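You operate a simulated robot arm through the tools that you are given. There is no shell and no other tool.

Carry out the task below with a simulated robot arm. There is one attempt and no reset: what you move stays moved.

JOB
Bin the bruised fruit and put the good ones in the white dish.
Fine: shut the bin again; drop nothing on the floor.

It is judged by the outcome, as a careful person would: the job done as asked, and still so three seconds after it is handed in. It fails if anything else is knocked over, pushed out of place, dropped, spilled or broken.

ROBOT AND FRAMES
A 6-joint arm with a two-finger parallel gripper, fixed in place. Base frame: the origin is at the foot of the arm, x ahead of it, y to its left, z up. Lengths are in m, angles in degrees, forces in N, time in s.
Its first joint turns from -166.0 to 166.0 degrees. Payload 3.43 kg.
The tool frame sits at the grasp point between the pads (the TCP): z along the fingers, y along the line on which they close. The tips reach 0.034 m beyond it. The gripper opens to 0.128 m. The fingers are 0.024 m wide and 0.012 m thick; the gripper's body (0.048 by 0.13 m) begins 0.096 m behind the TCP.
Orientation is that of the tool frame in the base frame, as a unit quaternion [x, y, z, w]. With the fingers straight down and closing along the base's y, the tool's x points along the base's -x, its y along +y and its z along -z.

CONTROLS
- The arm moves only by the tool nudge_tool. Its argument "series" is a list of rows, each an object of numbers (a shift or turn left out is 0, a gripper value left out holds the last): "ax", "ay", "az": the turn, a rotation vector about the tool's x, y, z in units of 4 degrees (1.0 is 4 degrees); "tx", "ty", "tz": the shift along the tool's x, y, z in units of 30 mm (1.0 is 30 mm); "jaw": the opening, from 0 (shut) to 1 (fully open). In form: [{"ax": .., "ay": .., "az": .., "tx": .., "ty": .., "tz": .., "jaw": ..}, ...]. A call has 1 to 20 rows; each row shifts and turns the commanded pose from where the row before left it, along the tool's axes as they then stand. A call with a number of a shift or a turn outside -1 to 1 is refused whole. A row lasts 0.2 s, in which the tool goes at most 0.05 m and 8.6 degrees; a call with a longer step from one row to the next is refused whole, and so is a gripper value outside its range. Where a pose cannot be reached the arm comes as near as it can. A force on the tool above 80 N (or 10 N above the force at the start of the call, whichever is more), or a blocked arm, ends the call early, and 0.2 s more pass. The fingers move at their own pace (about 0.153 m/s each) and stop on an object; they squeeze with about 28 N. The grip force told is the motor's: it shows also when the fingers shut on nothing. Time passes only in rows, and 0.2 s behind the last, so rows that do not move let the fingers close. It gives the time, the measured TCP pose, the force on the tool (base axes), the opening and the grip force at its end, in the units of the frame above (readings bear some noise), with the torque about the TCP (base axes, N m) and any sound that the robot's microphone picked up.
- Cameras (640 x 400 px; columns grow to the right, rows downward): "scene" is fixed at [0.0495, -0.6504, 1.3698]; the picture's right is [0.75, -0.66, 0.00], its down [-0.36, -0.42, -0.83] and it looks along [0.55, 0.63, -0.55] (base axes); focal length 324 px, centre (320, 200). "wrist" rides on the gripper at [0.076, -0.011, -0.16] in the tool frame; the picture's right is [0.15, 0.99, 0.00], its down [-0.88, 0.13, -0.46] and it looks along [-0.45, 0.07, 0.89] (tool axes); focal length 234 px, centre (320, 200). There is no depth. A picture from a camera that has moved, and an enlarged one, comes with that camera's place and axes in the base frame and with its lens.
- grab_frame(camera): a new picture of that camera. It takes no simulated time.
- enlarge(camera, box): a new picture of the part [left, top, right, bottom] of that camera's present view, enlarged. It takes no simulated time.
- hand_in(): hands the job in; it is judged then, once.

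Places have to be worked out from the pictures, the camera data and where the tool is seen. Open the gripper and draw the arm clear of the work before you hand the job in, unless the task says otherwise.

The tools are called as a command line: name --argument value ..., lists and objects as JSON in quotes. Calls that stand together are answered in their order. nudge_tool: Moves the arm, as the interface text tells. Its arguments: {"type":"object","properties":{"series":{"type":"array","items":{"type":"object","properties":{"ax":{"type":"number"},"ay":{"type":"number"},"az":{"type":"number"},"tx":{"type":"number"},"ty":{"type":"number"},"tz":{"type":"number"},"jaw":{"type":"number"}}}}},"required":["series"]} The other tools are called the same way: grab_frame (camera) takes a picture; enlarge (camera, box) takes an enlarged picture of a part of a camera's view; hand_in () hands the job in.

At the start:

```text
time_s: 0.0
ee_pos: [0.4894, 0.1951, 1.1133]
tcp_rot: [-0.001, 1.0, 0.001, 0.001]
wrist_force: [0.2, 0.1, 0.0]
torque: [0.05, 0.02, 0.02]
grip_width: 0.1282
gripper_force: 0.0
```

scene: 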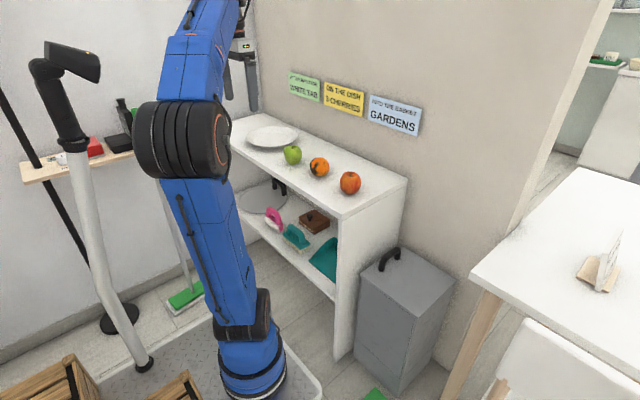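
wrist: 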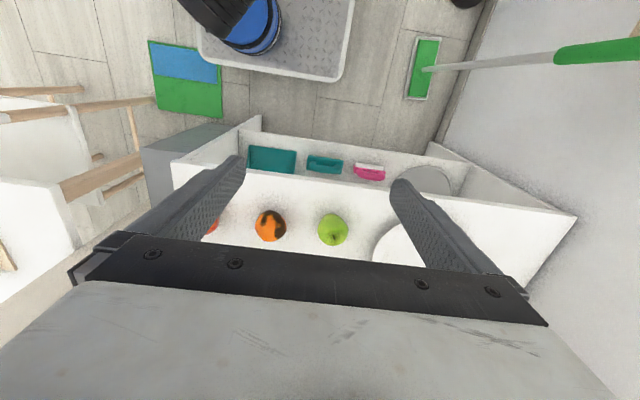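

The pictures show three fruits and a plate on a white shelf, with a grey lidded bin to the right. I'll take closer views of the fruits, the signs and the bin before moving.

enlarge --camera "scene" --box '[230, 110, 430, 235]'

enlarge --camera "scene" --box '[320, 220, 480, 400]'

enlarge --camera "scene" --box '[270, 60, 430, 140]'

enlarge --camera "wrist" --box '[120, 100, 480, 290]'

```text
3.20 times, centred on (330, 172) of scene
camera zoom: at [0.0495, -0.6504, 1.3698], right [0.75, -0.66, 0.0], down [-0.36, -0.42, -0.83], along [0.55, 0.63, -0.55], focal length 1038 px, centre (288, 288)
```

zoom: 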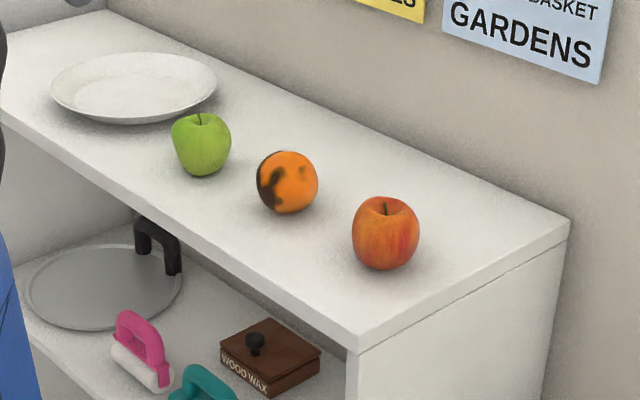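

```text
2.22 times, centred on (400, 310) of scene
camera zoom: at [0.0495, -0.6504, 1.3698], right [0.75, -0.66, 0.0], down [-0.36, -0.42, -0.83], along [0.55, 0.63, -0.55], focal length 721 px, centre (142, -44)
```

zoom: 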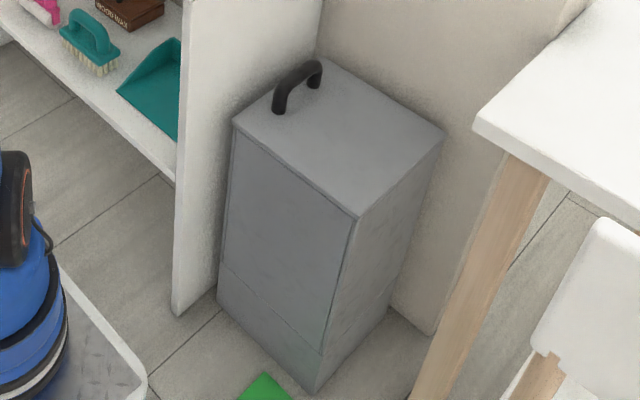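

```text
4.00 times, centred on (350, 100) of scene
camera zoom: at [0.0495, -0.6504, 1.3698], right [0.75, -0.66, 0.0], down [-0.36, -0.42, -0.83], along [0.55, 0.63, -0.55], focal length 1298 px, centre (200, 600)
```

zoom: 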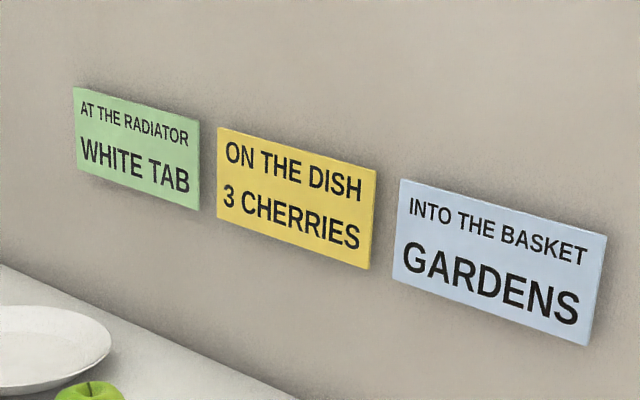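

```text
1.78 times, centred on (300, 195) of wrist
camera zoom: at [0.4131, 0.1852, 1.2729], right [-0.15, 0.99, 0.0], down [0.88, 0.13, 0.46], along [0.45, 0.07, -0.89], focal length 416 px, centre (356, 209)
```

zoom: 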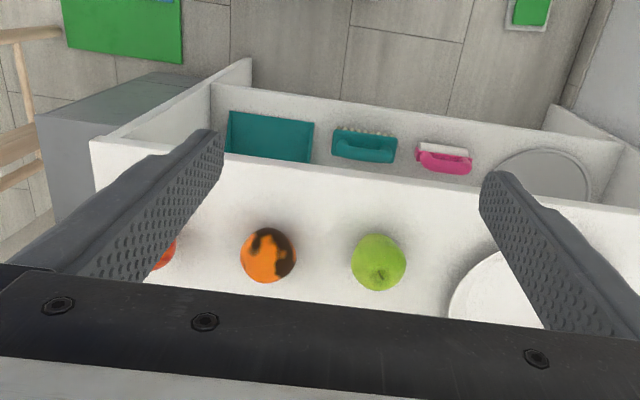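

The orange clearly has dark bruises; the red and green fruit look sound from this side, but their far sides are hidden. I place the fruits near (0.70, 0.25), (0.70, 0.11) and (0.71, -0.04) at z≈0.845, and the bin at about x 0.71–0.94, y -0.36 to -0.12 with its top near 0.5. I'll move the wrist camera across to look at the red fruit and the bin from closer.

nudge_tool --series '[{"ty": -1}, {"ty": -1}, {"ty": -1}, {"ty": -1, "tz": 0.5}, {"ty": -1, "tz": 0.5}, {"ty": -1, "tz": 0.5}, {"ty": -1, "tz": 0.5}, {"ty": -1, "tz": 0.5}]'

grab_frame --camera "wrist"

grab_frame --camera "scene"

```text
time_s: 1.8
ee_pos: [0.4897, -0.0436, 1.0375]
tcp_rot: [-0.001, 1.0, 0.001, 0.001]
wrist_force: [-0.3, 0.3, 0.2]
torque: [-0.02, -0.02, 0.04]
grip_width: 0.128
gripper_force: 0.1
```

```text
taken
camera wrist: at [0.4134, -0.0546, 1.1953], right [-0.15, 0.99, 0.0], down [0.88, 0.13, 0.46], along [0.45, 0.07, -0.89], focal length 234 px, centre (320, 200)
```

wrist: 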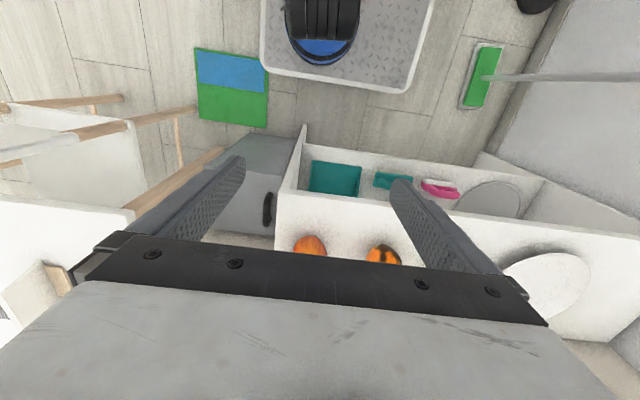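

```text
taken
```

scene: 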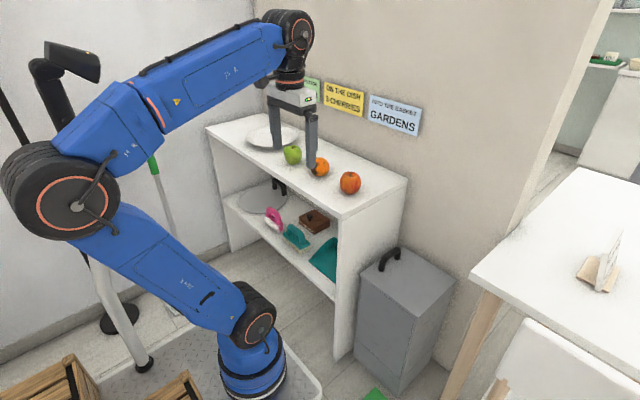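

The gripper body hides the far part of the wrist view, so I'll move above the row of fruits, stay high, and then turn the tool so the wrist camera can look at the fruits' other sides.

nudge_tool --series '[{"tx": -1}, {"tx": -1}, {"tx": -1}, {"tx": -1}, {"tx": -1}, {"tx": -1}, {"tx": -1}]'

nudge_tool --series '[{"az": 1}, {"az": 1}, {"az": 1}, {"az": 1}, {"az": 1}, {"az": 1}, {"az": 1}, {"az": 1}, {"az": 1}, {"az": 1}, {"az": 1}, {"az": 1}, {"az": 1}, {"az": 1}, {"az": 1}, {"az": 1}, {"az": 1}, {"az": 1}, {"az": 1}, {"az": 1}]'

grab_frame --camera "wrist"

grab_frame --camera "scene"

```text
time_s: 3.4
ee_pos: [0.6988, -0.0443, 1.0391]
tcp_rot: [0.0, 1.0, 0.002, 0.002]
wrist_force: [0.5, -1.0, 0.3]
torque: [-0.01, -0.06, 0.01]
grip_width: 0.1281
gripper_force: 0.0
```

```text
time_s: 7.6
ee_pos: [0.6996, -0.043, 1.039]
tcp_rot: [0.643, 0.766, 0.001, -0.001]
wrist_force: [-0.2, 0.8, -0.3]
torque: [0.0, 0.03, 0.0]
grip_width: 0.1279
gripper_force: 0.2
```

```text
taken
camera wrist: at [0.6751, 0.0295, 1.198], right [0.95, 0.32, 0.0], down [0.28, -0.85, 0.46], along [0.15, -0.43, -0.89], focal length 234 px, centre (320, 200)
```

wrist: 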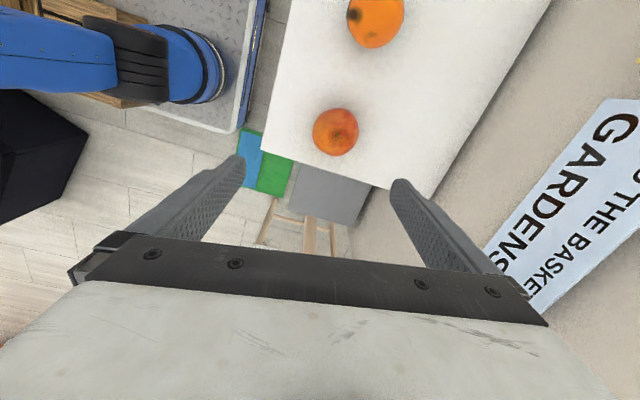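

```text
taken
```

scene: 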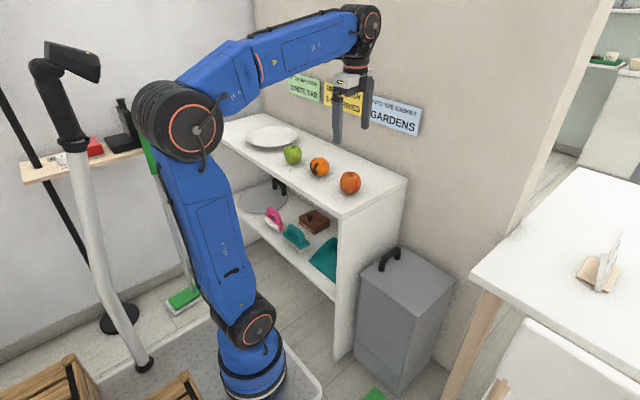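

From this side the red fruit and the orange are visible; I'll enlarge that view, then continue the turn to see their wall-facing sides.

enlarge --camera "wrist" --box '[260, 0, 480, 180]'

nudge_tool --series '[{"az": 1}, {"az": 1}, {"az": 1}, {"az": 1}, {"az": 1}, {"az": 1}, {"az": 1}, {"az": 1}, {"az": 1}, {"az": 1}, {"az": 1}, {"az": 1}, {"az": 1}, {"az": 1}, {"az": 1}, {"az": 1}, {"az": 1}, {"az": 1}, {"az": 1}, {"az": 1}]'

grab_frame --camera "wrist"

```text
2.22 times, centred on (370, 90) of wrist
camera zoom: at [0.6751, 0.0295, 1.198], right [0.95, 0.32, 0.0], down [0.28, -0.85, 0.46], along [0.15, -0.43, -0.89], focal length 520 px, centre (209, 444)
```

zoom: 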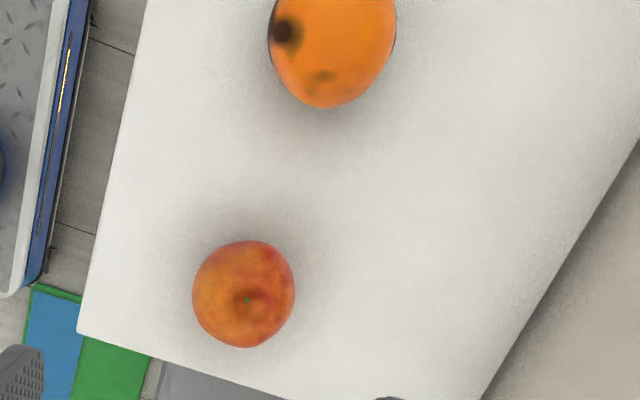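

```text
time_s: 11.8
ee_pos: [0.6985, -0.0432, 1.0388]
tcp_rot: [0.985, 0.174, 0.001, 0.0]
wrist_force: [0.1, 0.4, -0.4]
torque: [-0.01, 0.0, -0.02]
grip_width: 0.1281
gripper_force: 0.1
```

```text
taken
camera wrist: at [0.767, -0.0069, 1.1986], right [0.48, -0.88, 0.0], down [-0.78, -0.42, 0.45], along [-0.4, -0.22, -0.89], focal length 234 px, centre (320, 200)
```

wrist: 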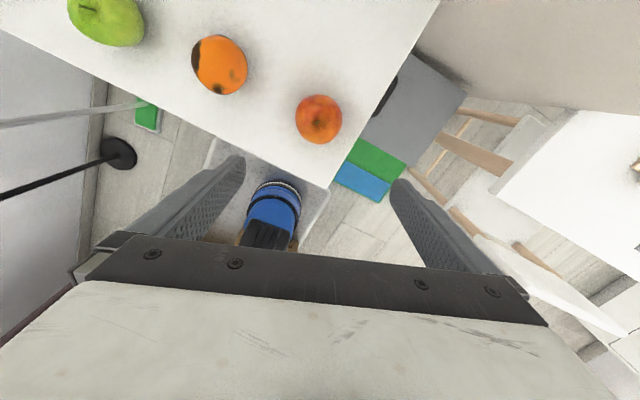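

Let me enlarge this view, which shows the fruits from the wall side.

enlarge --camera "wrist" --box '[50, 0, 370, 180]'

enlarge --camera "wrist" --box '[270, 75, 370, 155]'

```text
2.00 times, centred on (210, 90) of wrist
camera zoom: at [0.767, -0.0069, 1.1986], right [0.48, -0.88, 0.0], down [-0.78, -0.42, 0.45], along [-0.4, -0.22, -0.89], focal length 468 px, centre (540, 420)
```

zoom: 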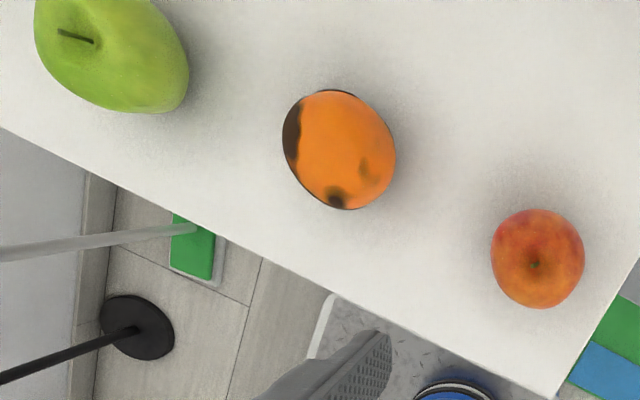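

```text
5.00 times, centred on (320, 115) of wrist
camera zoom: at [0.767, -0.0069, 1.1986], right [0.48, -0.88, 0.0], down [-0.78, -0.42, 0.45], along [-0.4, -0.22, -0.89], focal length 1171 px, centre (320, 625)
```

zoom: 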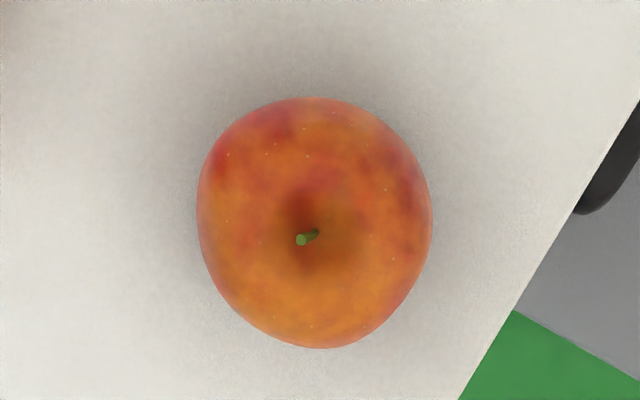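

The red and green fruits look sound from above and behind as well; the orange is bruised in several places. Now I'll turn the tool back to its original heading so I can look at the bin.

nudge_tool --series '[{"az": -1}, {"az": -1}, {"az": -1}, {"az": -1}, {"az": -1}, {"az": -1}, {"az": -1}, {"az": -1}, {"az": -1}, {"az": -1}, {"az": -1}, {"az": -1}, {"az": -1}, {"az": -1}, {"az": -1}, {"az": -1}, {"az": -1}, {"az": -1}, {"az": -1}, {"az": -1}]'

nudge_tool --series '[{"az": -1}, {"az": -1}, {"az": -1}, {"az": -1}, {"az": -1}, {"az": -1}, {"az": -1}, {"az": -1}, {"az": -1}, {"az": -1}, {"az": -1}, {"az": -1}, {"az": -1}, {"az": -1}, {"az": -1}, {"az": -1}, {"az": -1}, {"az": -1}, {"az": -1}, {"az": -1}]'

nudge_tool --series '[{"ty": -1}, {"ty": -1}, {"ty": -1}, {"ty": -1}, {"ty": -1}, {"ty": -1}, {"ty": -1, "tx": 0.3}, {"tz": 0.7}, {"tz": 1}, {"tz": 1}, {"tz": 1}]'

grab_frame --camera "wrist"

grab_frame --camera "scene"

```text
time_s: 16.0
ee_pos: [0.6984, -0.0441, 1.0392]
tcp_rot: [0.642, 0.767, 0.002, 0.0]
wrist_force: [0.4, 0.7, 0.3]
torque: [-0.01, 0.0, 0.03]
grip_width: 0.1278
gripper_force: 0.0
```

```text
time_s: 20.2
ee_pos: [0.6988, -0.0447, 1.0391]
tcp_rot: [0.0, 1.0, 0.001, 0.001]
wrist_force: [0.2, -0.1, -0.8]
torque: [-0.01, 0.01, -0.03]
grip_width: 0.128
gripper_force: 0.1
```

```text
time_s: 22.6
ee_pos: [0.688, -0.2541, 0.9277]
tcp_rot: [0.0, 1.0, 0.001, 0.001]
wrist_force: [-0.2, 0.4, 0.3]
torque: [-0.03, 0.02, -0.02]
grip_width: 0.1283
gripper_force: 0.1
```

```text
taken
camera wrist: at [0.613, -0.2651, 1.0862], right [-0.15, 0.99, 0.0], down [0.88, 0.13, 0.46], along [0.45, 0.07, -0.89], focal length 234 px, centre (320, 200)
```

wrist: 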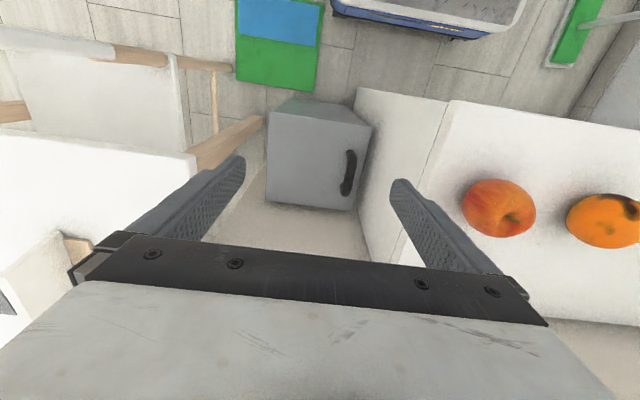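

```text
taken
```

scene: 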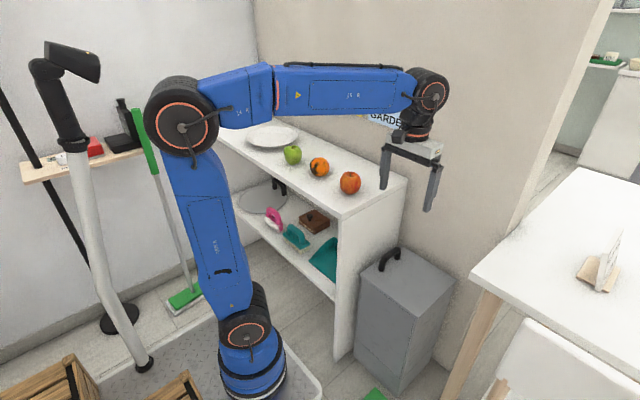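

The bin lid and its black handle are in view between the fingers. I'll enlarge to read the handle's position and the lid seam.

enlarge --camera "wrist" --box '[240, 80, 400, 230]'

enlarge --camera "scene" --box '[345, 230, 465, 310]'

```text
2.67 times, centred on (320, 155) of wrist
camera zoom: at [0.613, -0.2651, 1.0862], right [-0.15, 0.99, 0.0], down [0.88, 0.13, 0.46], along [0.45, 0.07, -0.89], focal length 624 px, centre (320, 320)
```

zoom: 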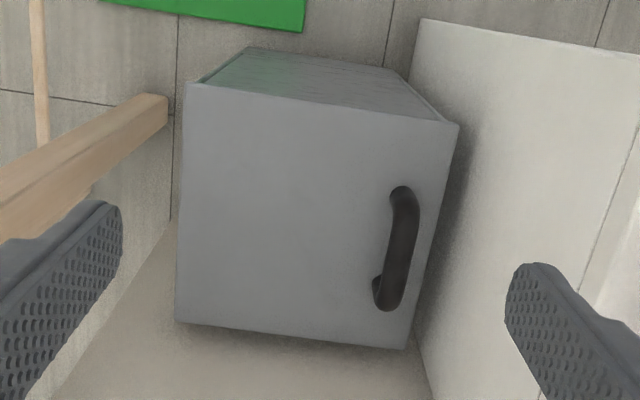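

```text
5.00 times, centred on (405, 270) of scene
camera zoom: at [0.0495, -0.6504, 1.3698], right [0.75, -0.66, 0.0], down [-0.36, -0.42, -0.83], along [0.55, 0.63, -0.55], focal length 1622 px, centre (-105, -150)
```

zoom: 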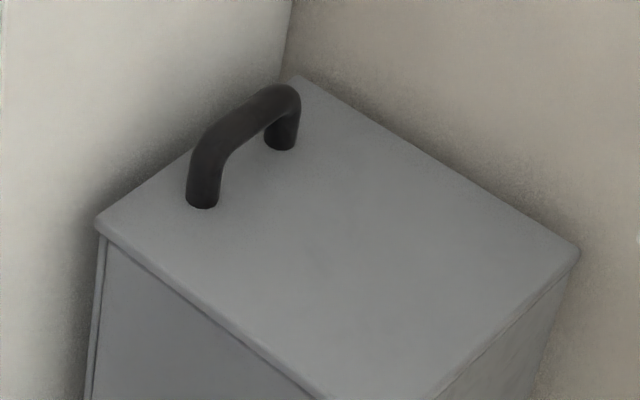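

The handle is a bar running along x near (0.81, -0.163), about 55 mm above a lid at z≈0.515. The lid most likely hinges on the side away from the shelf, at y≈-0.367. Gripping the bar by its two ends with the fingers closing along x would keep clear of the shelf panel, so I'll yaw the tool -88° and look closer.

nudge_tool --series '[{"az": -1}, {"az": -1}, {"az": -1}, {"az": -1}, {"az": -1}, {"az": -1}, {"az": -1}, {"az": -1}, {"az": -1}, {"az": -1}, {"az": -1}, {"az": -1}, {"az": -1}, {"az": -1}, {"az": -1}, {"az": -1}, {"az": -1}, {"az": -1}, {"az": -1}, {"az": -1}]'

nudge_tool --series '[{"az": -1}, {"az": -1}, {"az": -0.5}, {"ty": -1}, {"ty": -1}, {"ty": -1}, {"ty": -1}, {"tx": -0.5}, {"tz": 1}, {"tz": 1}]'

grab_frame --camera "wrist"

grab_frame --camera "scene"

```text
time_s: 26.8
ee_pos: [0.6904, -0.2545, 0.9273]
tcp_rot: [-0.643, 0.766, 0.0, 0.001]
wrist_force: [-0.1, 0.1, -0.3]
torque: [0.03, -0.03, 0.02]
grip_width: 0.1279
gripper_force: 0.0
```

```text
time_s: 29.0
ee_pos: [0.8086, -0.2386, 0.8688]
tcp_rot: [0.707, -0.707, 0.001, -0.001]
wrist_force: [0.1, -0.3, -0.6]
torque: [-0.04, 0.0, -0.02]
grip_width: 0.1281
gripper_force: 0.1
```

```text
taken
camera wrist: at [0.8212, -0.3148, 1.0274], right [-0.99, -0.15, 0.0], down [-0.13, 0.88, 0.46], along [-0.06, 0.45, -0.89], focal length 234 px, centre (320, 200)
```

wrist: 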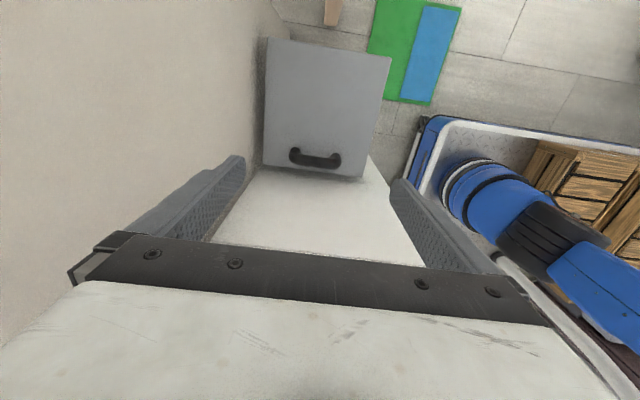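

```text
taken
```

scene: 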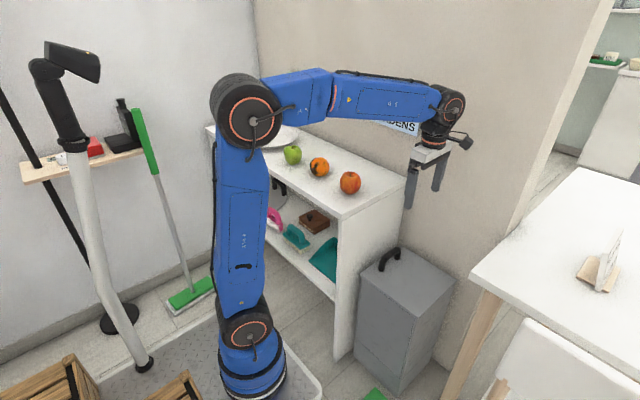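

Now the camera is on the table side looking at the handle. I'll enlarge to measure the lid and handle.

enlarge --camera "wrist" --box '[250, 30, 410, 190]'

enlarge --camera "wrist" --box '[280, 135, 350, 180]'

```text
2.50 times, centred on (330, 110) of wrist
camera zoom: at [0.8212, -0.3148, 1.0274], right [-0.99, -0.15, 0.0], down [-0.13, 0.88, 0.46], along [-0.06, 0.45, -0.89], focal length 585 px, centre (295, 425)
```

zoom: 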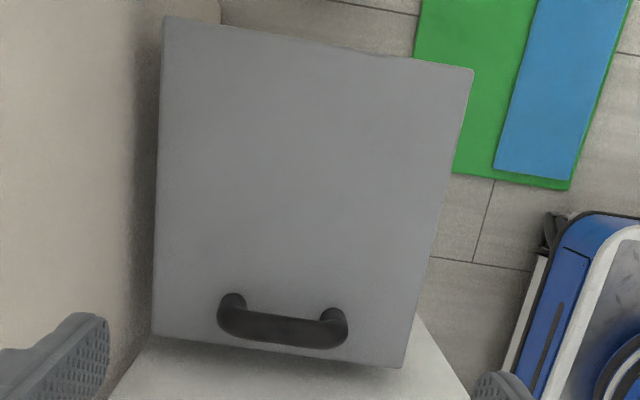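

```text
8.89 times, centred on (315, 158) of wrist
camera zoom: at [0.8212, -0.3148, 1.0274], right [-0.99, -0.15, 0.0], down [-0.13, 0.88, 0.46], along [-0.06, 0.45, -0.89], focal length 2082 px, centre (364, 578)
```

zoom: 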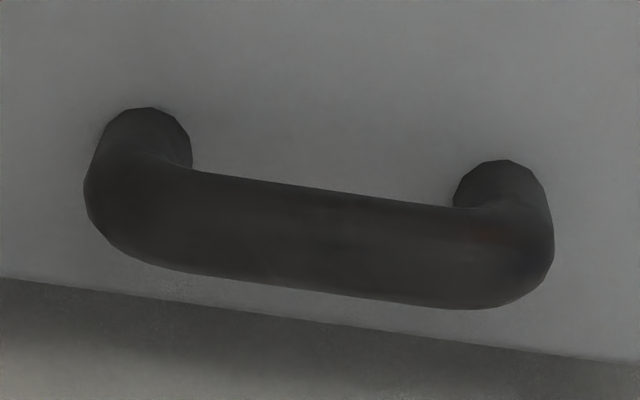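

The handle measures about 107 mm outside to outside (gripper opens 128 mm), centred near (0.813, -0.167, 0.57). I'll tilt the tool 20° so the wrist stays clear of the shelf panel, then come to about 0.2 m from the handle along the approach line.

nudge_tool --series '[{"ay": -1}, {"ay": -1}, {"ay": -1}, {"ay": -1}, {"ay": -1}, {"tz": 1, "tx": 0.37}, {"tz": 1, "tx": 0.37}, {"tz": 1, "tx": 0.37, "ty": -0.15}]'

grab_frame --camera "wrist"

grab_frame --camera "scene"

```text
time_s: 30.8
ee_pos: [0.8155, -0.2385, 0.7727]
tcp_rot: [0.696, -0.696, -0.123, -0.124]
wrist_force: [0.1, -0.3, 0.0]
torque: [-0.04, 0.02, 0.01]
grip_width: 0.1277
gripper_force: 0.1
```

```text
taken
camera wrist: at [0.8266, -0.3639, 0.8954], right [-0.99, -0.14, -0.05], down [-0.13, 0.67, 0.73], along [-0.07, 0.73, -0.68], focal length 234 px, centre (320, 200)
```

wrist: 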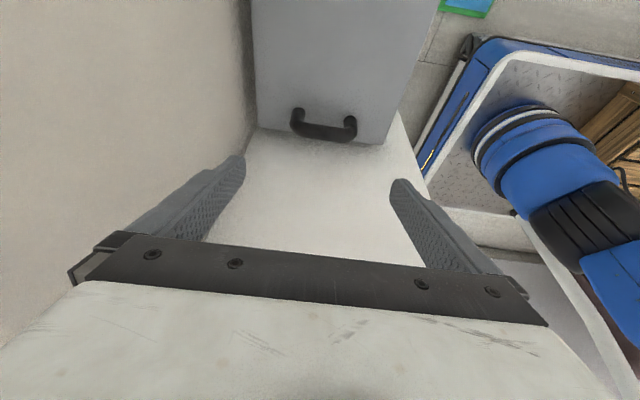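

```text
taken
```

scene: 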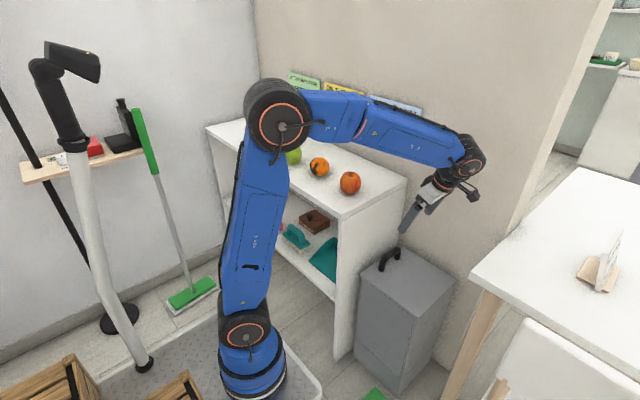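

Let me enlarge the handle from this more oblique angle to pin down its height as well.

enlarge --camera "wrist" --box '[230, 80, 430, 200]'

enlarge --camera "wrist" --box '[280, 95, 365, 150]'

```text
3.20 times, centred on (330, 140) of wrist
camera zoom: at [0.8266, -0.3639, 0.8954], right [-0.99, -0.14, -0.05], down [-0.13, 0.67, 0.73], along [-0.07, 0.73, -0.68], focal length 749 px, centre (288, 392)
```

zoom: 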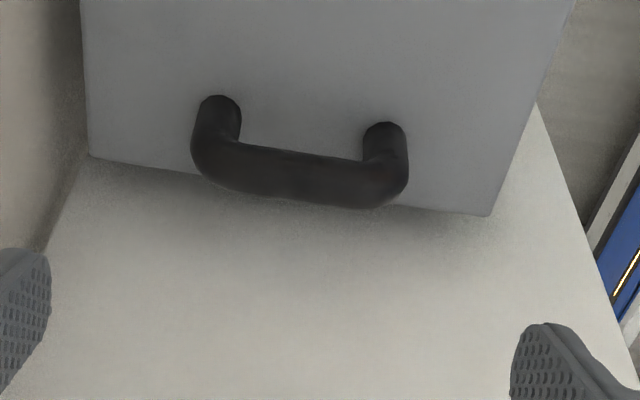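

```text
7.27 times, centred on (322, 122) of wrist
camera zoom: at [0.8266, -0.3639, 0.8954], right [-0.99, -0.14, -0.05], down [-0.13, 0.67, 0.73], along [-0.07, 0.73, -0.68], focal length 1703 px, centre (302, 764)
```

zoom: 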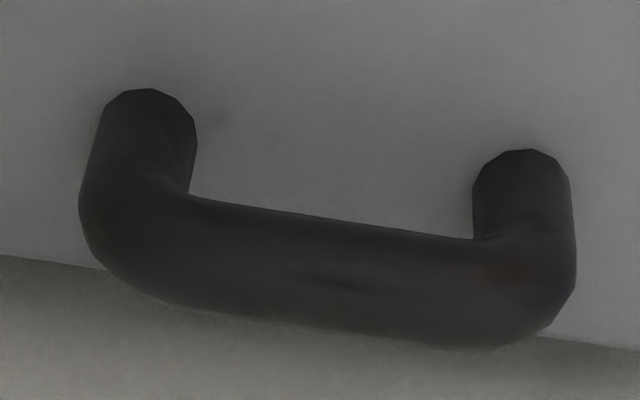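

Triangulating gives the handle bar centre at about (0.8105, -0.166, 0.5645), lid top at z≈0.517. I'll centre in x and advance 0.15 m along the tool axis, stopping short of the handle to check alignment.

nudge_tool --series '[{"ty": 0.17, "tx": 0.1}, {"tz": 1}, {"tz": 1}, {"tz": 1}, {"tz": 1}, {"tz": 1}]'

enlarge --camera "wrist" --box '[220, 90, 420, 215]'

enlarge --camera "scene" --box '[340, 140, 500, 300]'

```text
time_s: 32.2
ee_pos: [0.8123, -0.1897, 0.6289]
tcp_rot: [0.697, -0.696, -0.124, -0.123]
wrist_force: [-0.1, -0.1, -1.2]
torque: [0.06, -0.01, 0.02]
grip_width: 0.1281
gripper_force: 0.1
```

```text
3.20 times, centred on (320, 152) of wrist
camera zoom: at [0.8231, -0.315, 0.7532], right [-0.99, -0.14, -0.05], down [-0.13, 0.67, 0.73], along [-0.07, 0.73, -0.68], focal length 749 px, centre (320, 352)
```

zoom: 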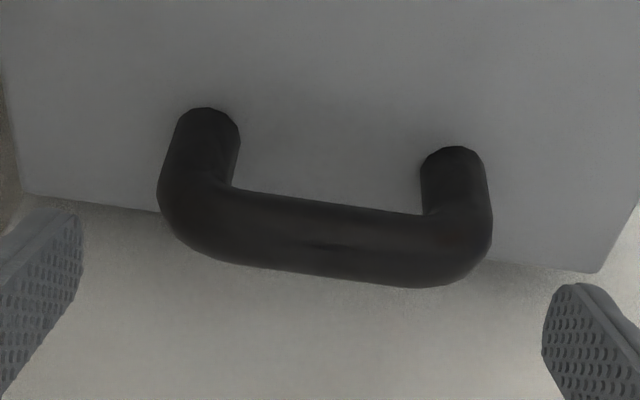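

```text
2.50 times, centred on (420, 220) of scene
camera zoom: at [0.0495, -0.6504, 1.3698], right [0.75, -0.66, 0.0], down [-0.36, -0.42, -0.83], along [0.55, 0.63, -0.55], focal length 811 px, centre (70, 150)
```

zoom: 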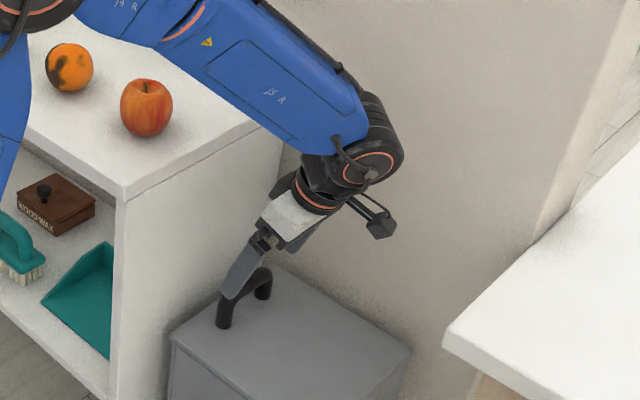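

The handle sits centred between the fingers (x≈0.811 against TCP 0.812). I'll advance the last 65 mm slowly so the fingers straddle the handle's ends.

nudge_tool --series '[{"tz": 0.5, "ty": 0.03}, {"tz": 0.5}, {"tz": 0.4}, {"tz": 0.4}, {"tz": 0.37}, {}]'

grab_frame --camera "wrist"

enlarge --camera "scene" --box '[340, 180, 460, 300]'

```text
time_s: 33.6
ee_pos: [0.809, -0.1672, 0.5702]
tcp_rot: [0.697, -0.696, -0.123, -0.124]
wrist_force: [0.1, -1.0, -0.5]
torque: [-0.01, 0.0, 0.01]
grip_width: 0.1279
gripper_force: 0.1
```

```text
taken
camera wrist: at [0.821, -0.2935, 0.6926], right [-0.99, -0.14, -0.05], down [-0.13, 0.67, 0.73], along [-0.07, 0.73, -0.68], focal length 234 px, centre (320, 200)
```

wrist: 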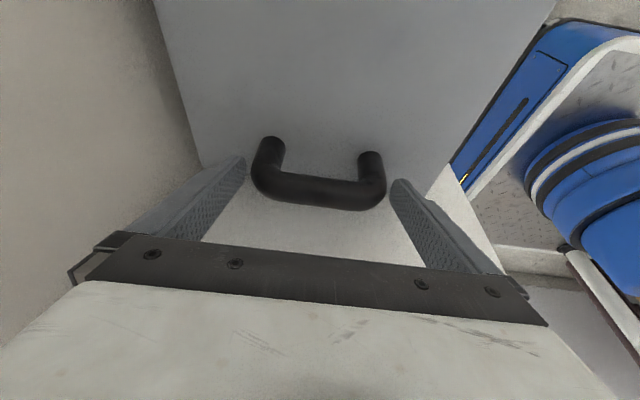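

```text
3.33 times, centred on (400, 240) of scene
camera zoom: at [0.0495, -0.6504, 1.3698], right [0.75, -0.66, 0.0], down [-0.36, -0.42, -0.83], along [0.55, 0.63, -0.55], focal length 1082 px, centre (53, 67)
```

zoom: 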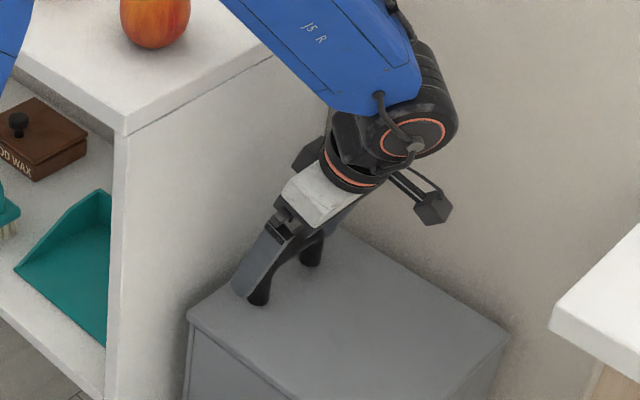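

The fingers straddle the handle ends with no contact force. I'll close the gripper on it.

nudge_tool --series '[{"jaw": 0.8}, {"jaw": 0.6}, {"jaw": 0.4}, {"jaw": 0.4}]'

grab_frame --camera "wrist"

```text
time_s: 34.6
ee_pos: [0.8103, -0.167, 0.5697]
tcp_rot: [0.697, -0.696, -0.122, -0.125]
wrist_force: [14.7, 2.6, -0.3]
torque: [-0.07, -0.72, -0.25]
grip_width: 0.111
gripper_force: 45.5
```

```text
taken
camera wrist: at [0.8215, -0.2935, 0.6928], right [-0.99, -0.14, -0.05], down [-0.13, 0.67, 0.73], along [-0.07, 0.73, -0.68], focal length 234 px, centre (320, 200)
```

wrist: 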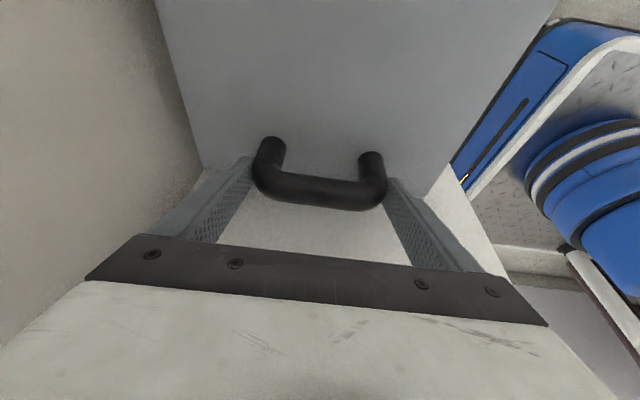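

Gripped at 0.111 m, with a sideways load of about 15 N along +x showing I'm slightly off centre. I'll shift 2–3 mm in +x to relieve it, then lift a little to test how the lid moves.

nudge_tool --series '[{"ty": -0.08}, {}]'

```text
time_s: 35.2
ee_pos: [0.8097, -0.1683, 0.5685]
tcp_rot: [0.697, -0.695, -0.124, -0.123]
wrist_force: [-13.8, 5.8, 9.0]
torque: [-0.35, 0.44, -0.1]
grip_width: 0.1108
gripper_force: 44.9
```

The load flipped sign, so the centre is about midway; I'll shift back half of that and then follow the first 5° of the expected hinge arc.

nudge_tool --series '[{"ty": 0.04}, {"tz": -0.3, "tx": -0.007}, {"tz": -0.3, "tx": -0.007}, {}]'

enlarge --camera "scene" --box '[340, 180, 500, 340]'

grab_frame --camera "wrist"

```text
time_s: 36.2
ee_pos: [0.81, -0.1736, 0.5864]
tcp_rot: [0.697, -0.696, -0.124, -0.123]
wrist_force: [-16.5, 17.8, -3.7]
torque: [1.61, 0.75, 0.18]
grip_width: 0.1112
gripper_force: 44.9
```

```text
2.50 times, centred on (420, 260) of scene
camera zoom: at [0.0495, -0.6504, 1.3698], right [0.75, -0.66, 0.0], down [-0.36, -0.42, -0.83], along [0.55, 0.63, -0.55], focal length 811 px, centre (70, 50)
```

zoom: 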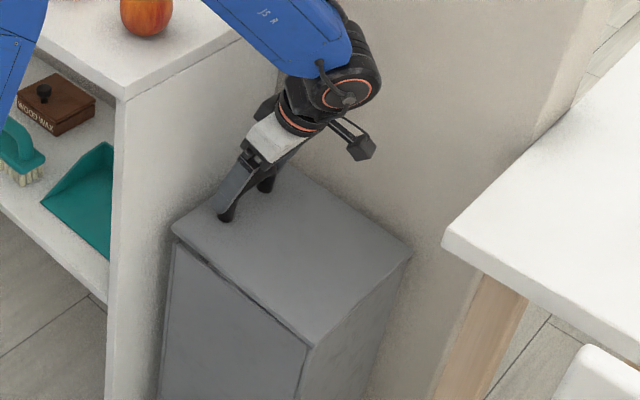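

```text
taken
camera wrist: at [0.8221, -0.2986, 0.7087], right [-0.99, -0.14, -0.05], down [-0.13, 0.67, 0.73], along [-0.07, 0.73, -0.68], focal length 234 px, centre (320, 200)
```

wrist: 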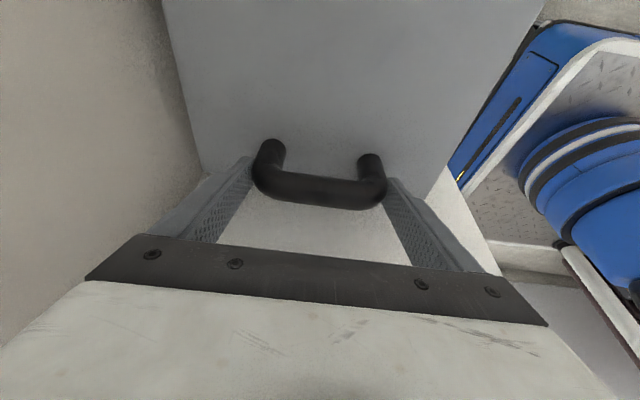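

The lid's shelf-side edge lifts while the far side stays down, so it is hinged on the table side as expected. The +y load suggests my arc pulls in slightly too fast, so I'll correct it and carry on to about 15°, watching whether the handle pivots in the pads.

nudge_tool --series '[{"tz": -0.28, "tx": -0.03, "ty": 0.04}, {"tz": -0.28, "tx": -0.03}, {"tz": -0.29, "tx": 0.015}, {"tz": -0.29, "tx": 0.015}, {}]'

enlarge --camera "scene" --box '[340, 180, 500, 340]'

grab_frame --camera "wrist"

```text
time_s: 37.4
ee_pos: [0.8109, -0.1852, 0.6171]
tcp_rot: [0.697, -0.696, -0.122, -0.124]
wrist_force: [7.2, -8.9, -9.5]
torque: [0.25, -0.78, -0.8]
grip_width: 0.111
gripper_force: 44.7
```

```text
2.50 times, centred on (420, 260) of scene
camera zoom: at [0.0495, -0.6504, 1.3698], right [0.75, -0.66, 0.0], down [-0.36, -0.42, -0.83], along [0.55, 0.63, -0.55], focal length 811 px, centre (70, 50)
```

zoom: 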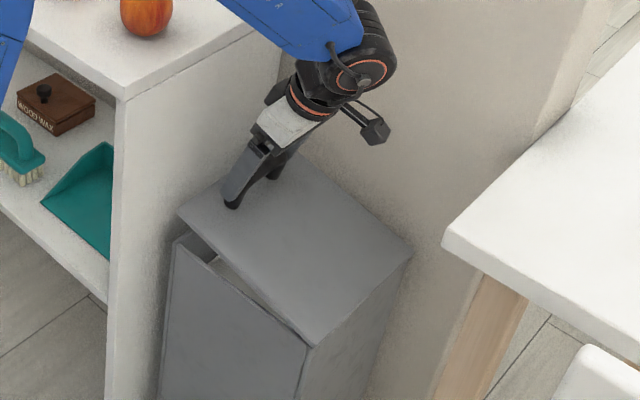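

```text
taken
camera wrist: at [0.8212, -0.3106, 0.7418], right [-0.99, -0.14, -0.05], down [-0.13, 0.67, 0.73], along [-0.06, 0.73, -0.68], focal length 234 px, centre (320, 200)
```

wrist: 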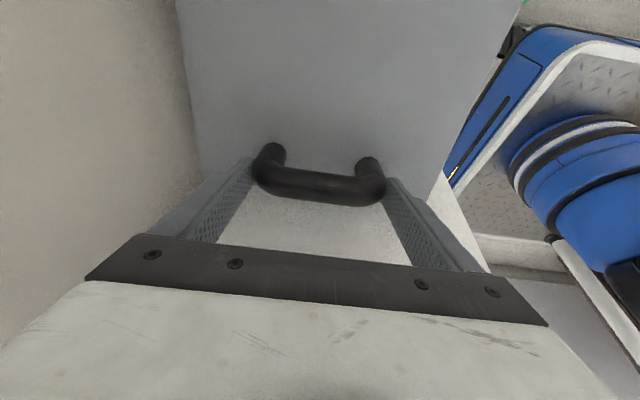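

The lid is opening smoothly (bin interior visible) and the handle pivots in the pads with little torque. I'll continue the arc to about 40°.

nudge_tool --series '[{"tz": -0.32, "tx": 0.023}, {"tz": -0.32, "tx": 0.023}, {"tz": -0.288, "tx": 0.065}, {"tz": -0.288, "tx": 0.065}, {"tz": -0.28, "tx": 0.092}, {"tz": -0.28, "tx": 0.092}, {"tz": -0.272, "tx": 0.115}, {"tz": -0.272, "tx": 0.115}, {"tz": -0.262, "tx": 0.139}, {"tz": -0.262, "tx": 0.139}, {}]'

enlarge --camera "scene" --box '[340, 140, 540, 340]'

grab_frame --camera "wrist"

```text
time_s: 39.8
ee_pos: [0.8105, -0.2396, 0.6894]
tcp_rot: [0.697, -0.696, -0.123, -0.124]
wrist_force: [27.4, 11.0, 2.8]
torque: [1.32, -0.83, 0.09]
grip_width: 0.1112
gripper_force: 45.2
```

```text
2.00 times, centred on (440, 240) of scene
camera zoom: at [0.0495, -0.6504, 1.3698], right [0.75, -0.66, 0.0], down [-0.36, -0.42, -0.83], along [0.55, 0.63, -0.55], focal length 649 px, centre (80, 120)
```

zoom: 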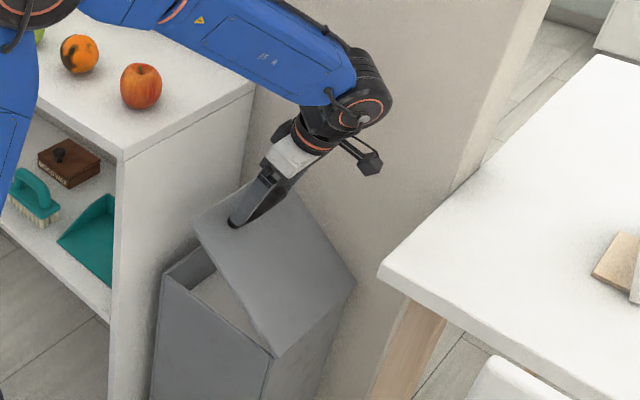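

```text
taken
camera wrist: at [0.8216, -0.3645, 0.8129], right [-0.99, -0.14, -0.05], down [-0.13, 0.67, 0.73], along [-0.07, 0.73, -0.68], focal length 234 px, centre (320, 200)
```

wrist: 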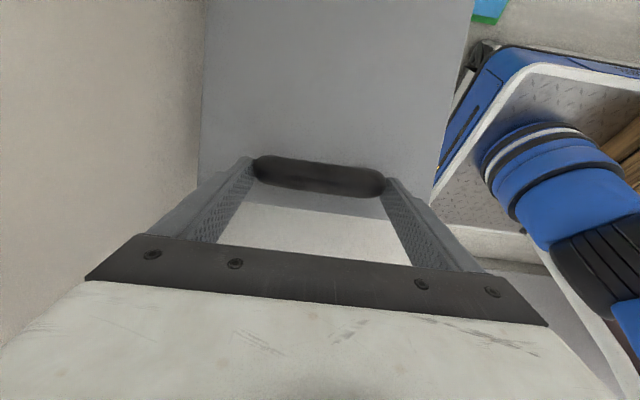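

The lid is at about 40° and the handle is turning in the grip as intended. I'll ease the sideways load and go on to about 70°.

nudge_tool --series '[{"tz": -0.229, "tx": 0.157, "ty": -0.05}, {"tz": -0.229, "tx": 0.157}, {"tz": -0.233, "tx": 0.182}, {"tz": -0.233, "tx": 0.182}, {"tz": -0.216, "tx": 0.204}, {"tz": -0.216, "tx": 0.204}, {"tz": -0.198, "tx": 0.219}, {"tz": -0.198, "tx": 0.219}, {"tz": -0.177, "tx": 0.237}, {"tz": -0.177, "tx": 0.237}, {"tz": -0.158, "tx": 0.25}, {"tz": -0.158, "tx": 0.25}, {}]'

enlarge --camera "scene" --box '[340, 120, 560, 340]'

grab_frame --camera "wrist"

```text
time_s: 42.6
ee_pos: [0.8105, -0.3329, 0.7328]
tcp_rot: [0.696, -0.696, -0.122, -0.125]
wrist_force: [-29.9, 10.9, 18.1]
torque: [1.5, 1.67, -0.27]
grip_width: 0.1109
gripper_force: 45.0
```

```text
1.82 times, centred on (450, 230) of scene
camera zoom: at [0.0495, -0.6504, 1.3698], right [0.75, -0.66, 0.0], down [-0.36, -0.42, -0.83], along [0.55, 0.63, -0.55], focal length 590 px, centre (84, 146)
```

zoom: 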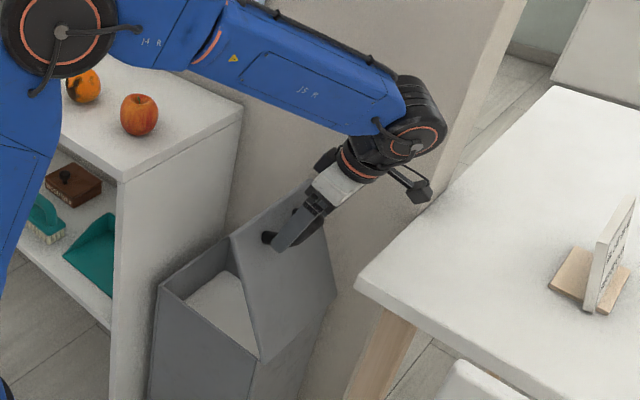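

```text
taken
camera wrist: at [0.8218, -0.4594, 0.856], right [-0.99, -0.14, -0.05], down [-0.13, 0.67, 0.73], along [-0.07, 0.73, -0.68], focal length 234 px, centre (320, 200)
```

wrist: 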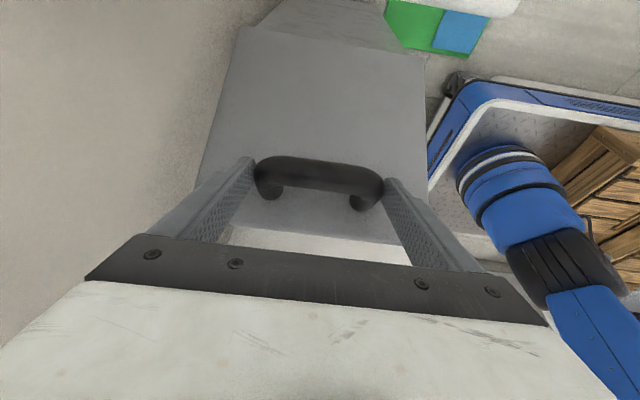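

The lid is around 70° and the bin interior is visible. I'll relieve the small side and vertical loads and continue gently to about 85°, watching for the hinge stop and the table edge.

nudge_tool --series '[{"tz": -0.16, "tx": 0.28, "ty": 0.03}, {"tz": -0.15, "tx": 0.287}, {"tz": -0.111, "tx": 0.276}, {"tz": -0.111, "tx": 0.276}, {"tz": -0.087, "tx": 0.283}, {"tz": -0.087, "tx": 0.283}, {}]'

enlarge --camera "scene" --box '[340, 120, 560, 340]'

grab_frame --camera "wrist"

```text
time_s: 44.2
ee_pos: [0.8106, -0.3894, 0.7343]
tcp_rot: [0.697, -0.696, -0.122, -0.123]
wrist_force: [-2.7, 5.6, 20.3]
torque: [1.19, 0.76, 0.15]
grip_width: 0.111
gripper_force: 44.9
```

```text
1.82 times, centred on (450, 230) of scene
camera zoom: at [0.0495, -0.6504, 1.3698], right [0.75, -0.66, 0.0], down [-0.36, -0.42, -0.83], along [0.55, 0.63, -0.55], focal length 590 px, centre (84, 146)
```

zoom: 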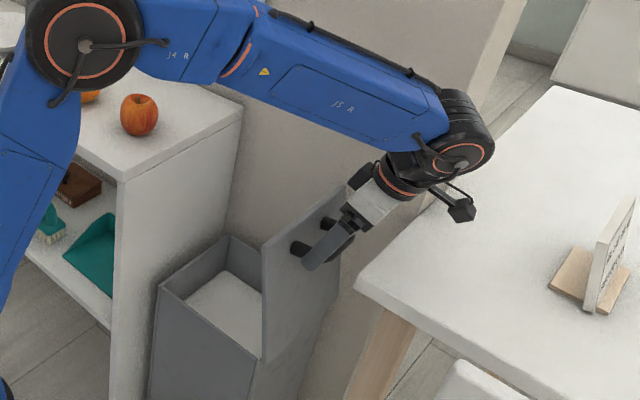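

```text
taken
camera wrist: at [0.8217, -0.5146, 0.8581], right [-0.99, -0.14, -0.05], down [-0.13, 0.67, 0.73], along [-0.07, 0.73, -0.68], focal length 234 px, centre (320, 200)
```

wrist: 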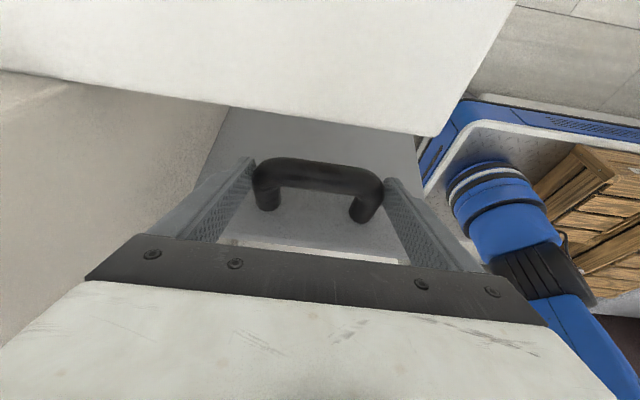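

The lid is about 86° open and the bin interior shows. The table edge is roughly 1–2 cm beyond the handle, so I'll advance only to about 92° and watch the force.

nudge_tool --series '[{"tz": -0.09, "tx": 0.25}, {"tz": -0.06, "tx": 0.26}, {"tz": -0.03, "tx": 0.15}, {"tz": -0.02, "tx": 0.15}, {}]'

enlarge --camera "scene" --box '[370, 160, 530, 320]'

enlarge --camera "wrist" --box '[200, 90, 460, 270]'

```text
time_s: 45.4
ee_pos: [0.8101, -0.4121, 0.7319]
tcp_rot: [0.697, -0.696, -0.122, -0.124]
wrist_force: [18.3, 14.7, 2.1]
torque: [0.8, -1.11, -0.46]
grip_width: 0.1111
gripper_force: 44.9
```

```text
2.50 times, centred on (450, 240) of scene
camera zoom: at [0.0495, -0.6504, 1.3698], right [0.75, -0.66, 0.0], down [-0.36, -0.42, -0.83], along [0.55, 0.63, -0.55], focal length 811 px, centre (-5, 100)
```

zoom: 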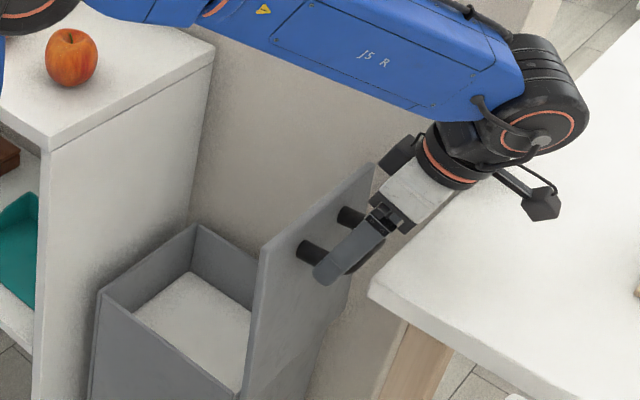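

```text
2.22 times, centred on (330, 180) of wrist
camera zoom: at [0.8218, -0.5382, 0.8554], right [-0.99, -0.14, -0.05], down [-0.13, 0.67, 0.73], along [-0.07, 0.73, -0.68], focal length 520 px, centre (298, 244)
```

zoom: 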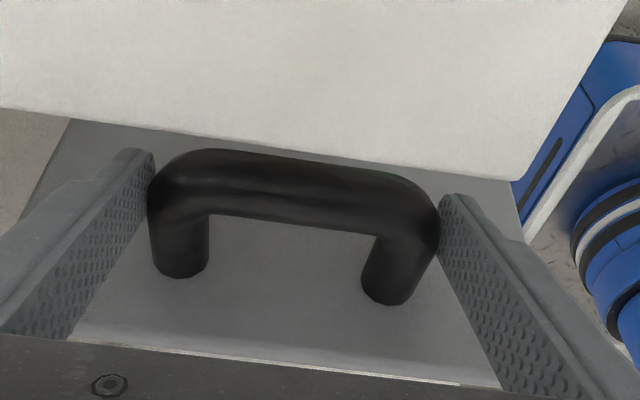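

The lid is just past vertical. I'll ease it a couple more degrees toward the table edge, then test whether it stays by itself with a very slight opening of the jaws.

nudge_tool --series '[{"tx": 0.1, "ty": -0.04}, {"tx": 0.1}, {"tx": 0.08}, {}]'

enlarge --camera "wrist" --box '[200, 90, 460, 270]'

enlarge --camera "scene" --box '[370, 160, 530, 320]'

```text
time_s: 46.4
ee_pos: [0.8098, -0.42, 0.7298]
tcp_rot: [0.697, -0.696, -0.122, -0.124]
wrist_force: [3.9, 35.6, 10.7]
torque: [0.82, -0.06, 0.01]
grip_width: 0.1112
gripper_force: 45.2
```

```text
2.22 times, centred on (330, 180) of wrist
camera zoom: at [0.822, -0.5453, 0.8527], right [-0.99, -0.14, -0.05], down [-0.13, 0.67, 0.73], along [-0.07, 0.73, -0.68], focal length 520 px, centre (298, 244)
```

zoom: 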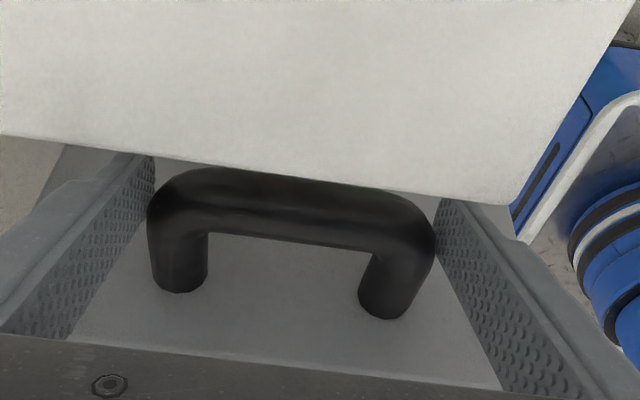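

```text
2.50 times, centred on (450, 240) of scene
camera zoom: at [0.0495, -0.6504, 1.3698], right [0.75, -0.66, 0.0], down [-0.36, -0.42, -0.83], along [0.55, 0.63, -0.55], focal length 811 px, centre (-5, 100)
```

zoom: 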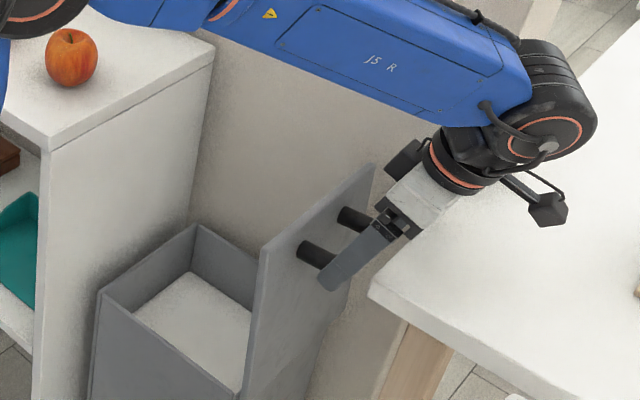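

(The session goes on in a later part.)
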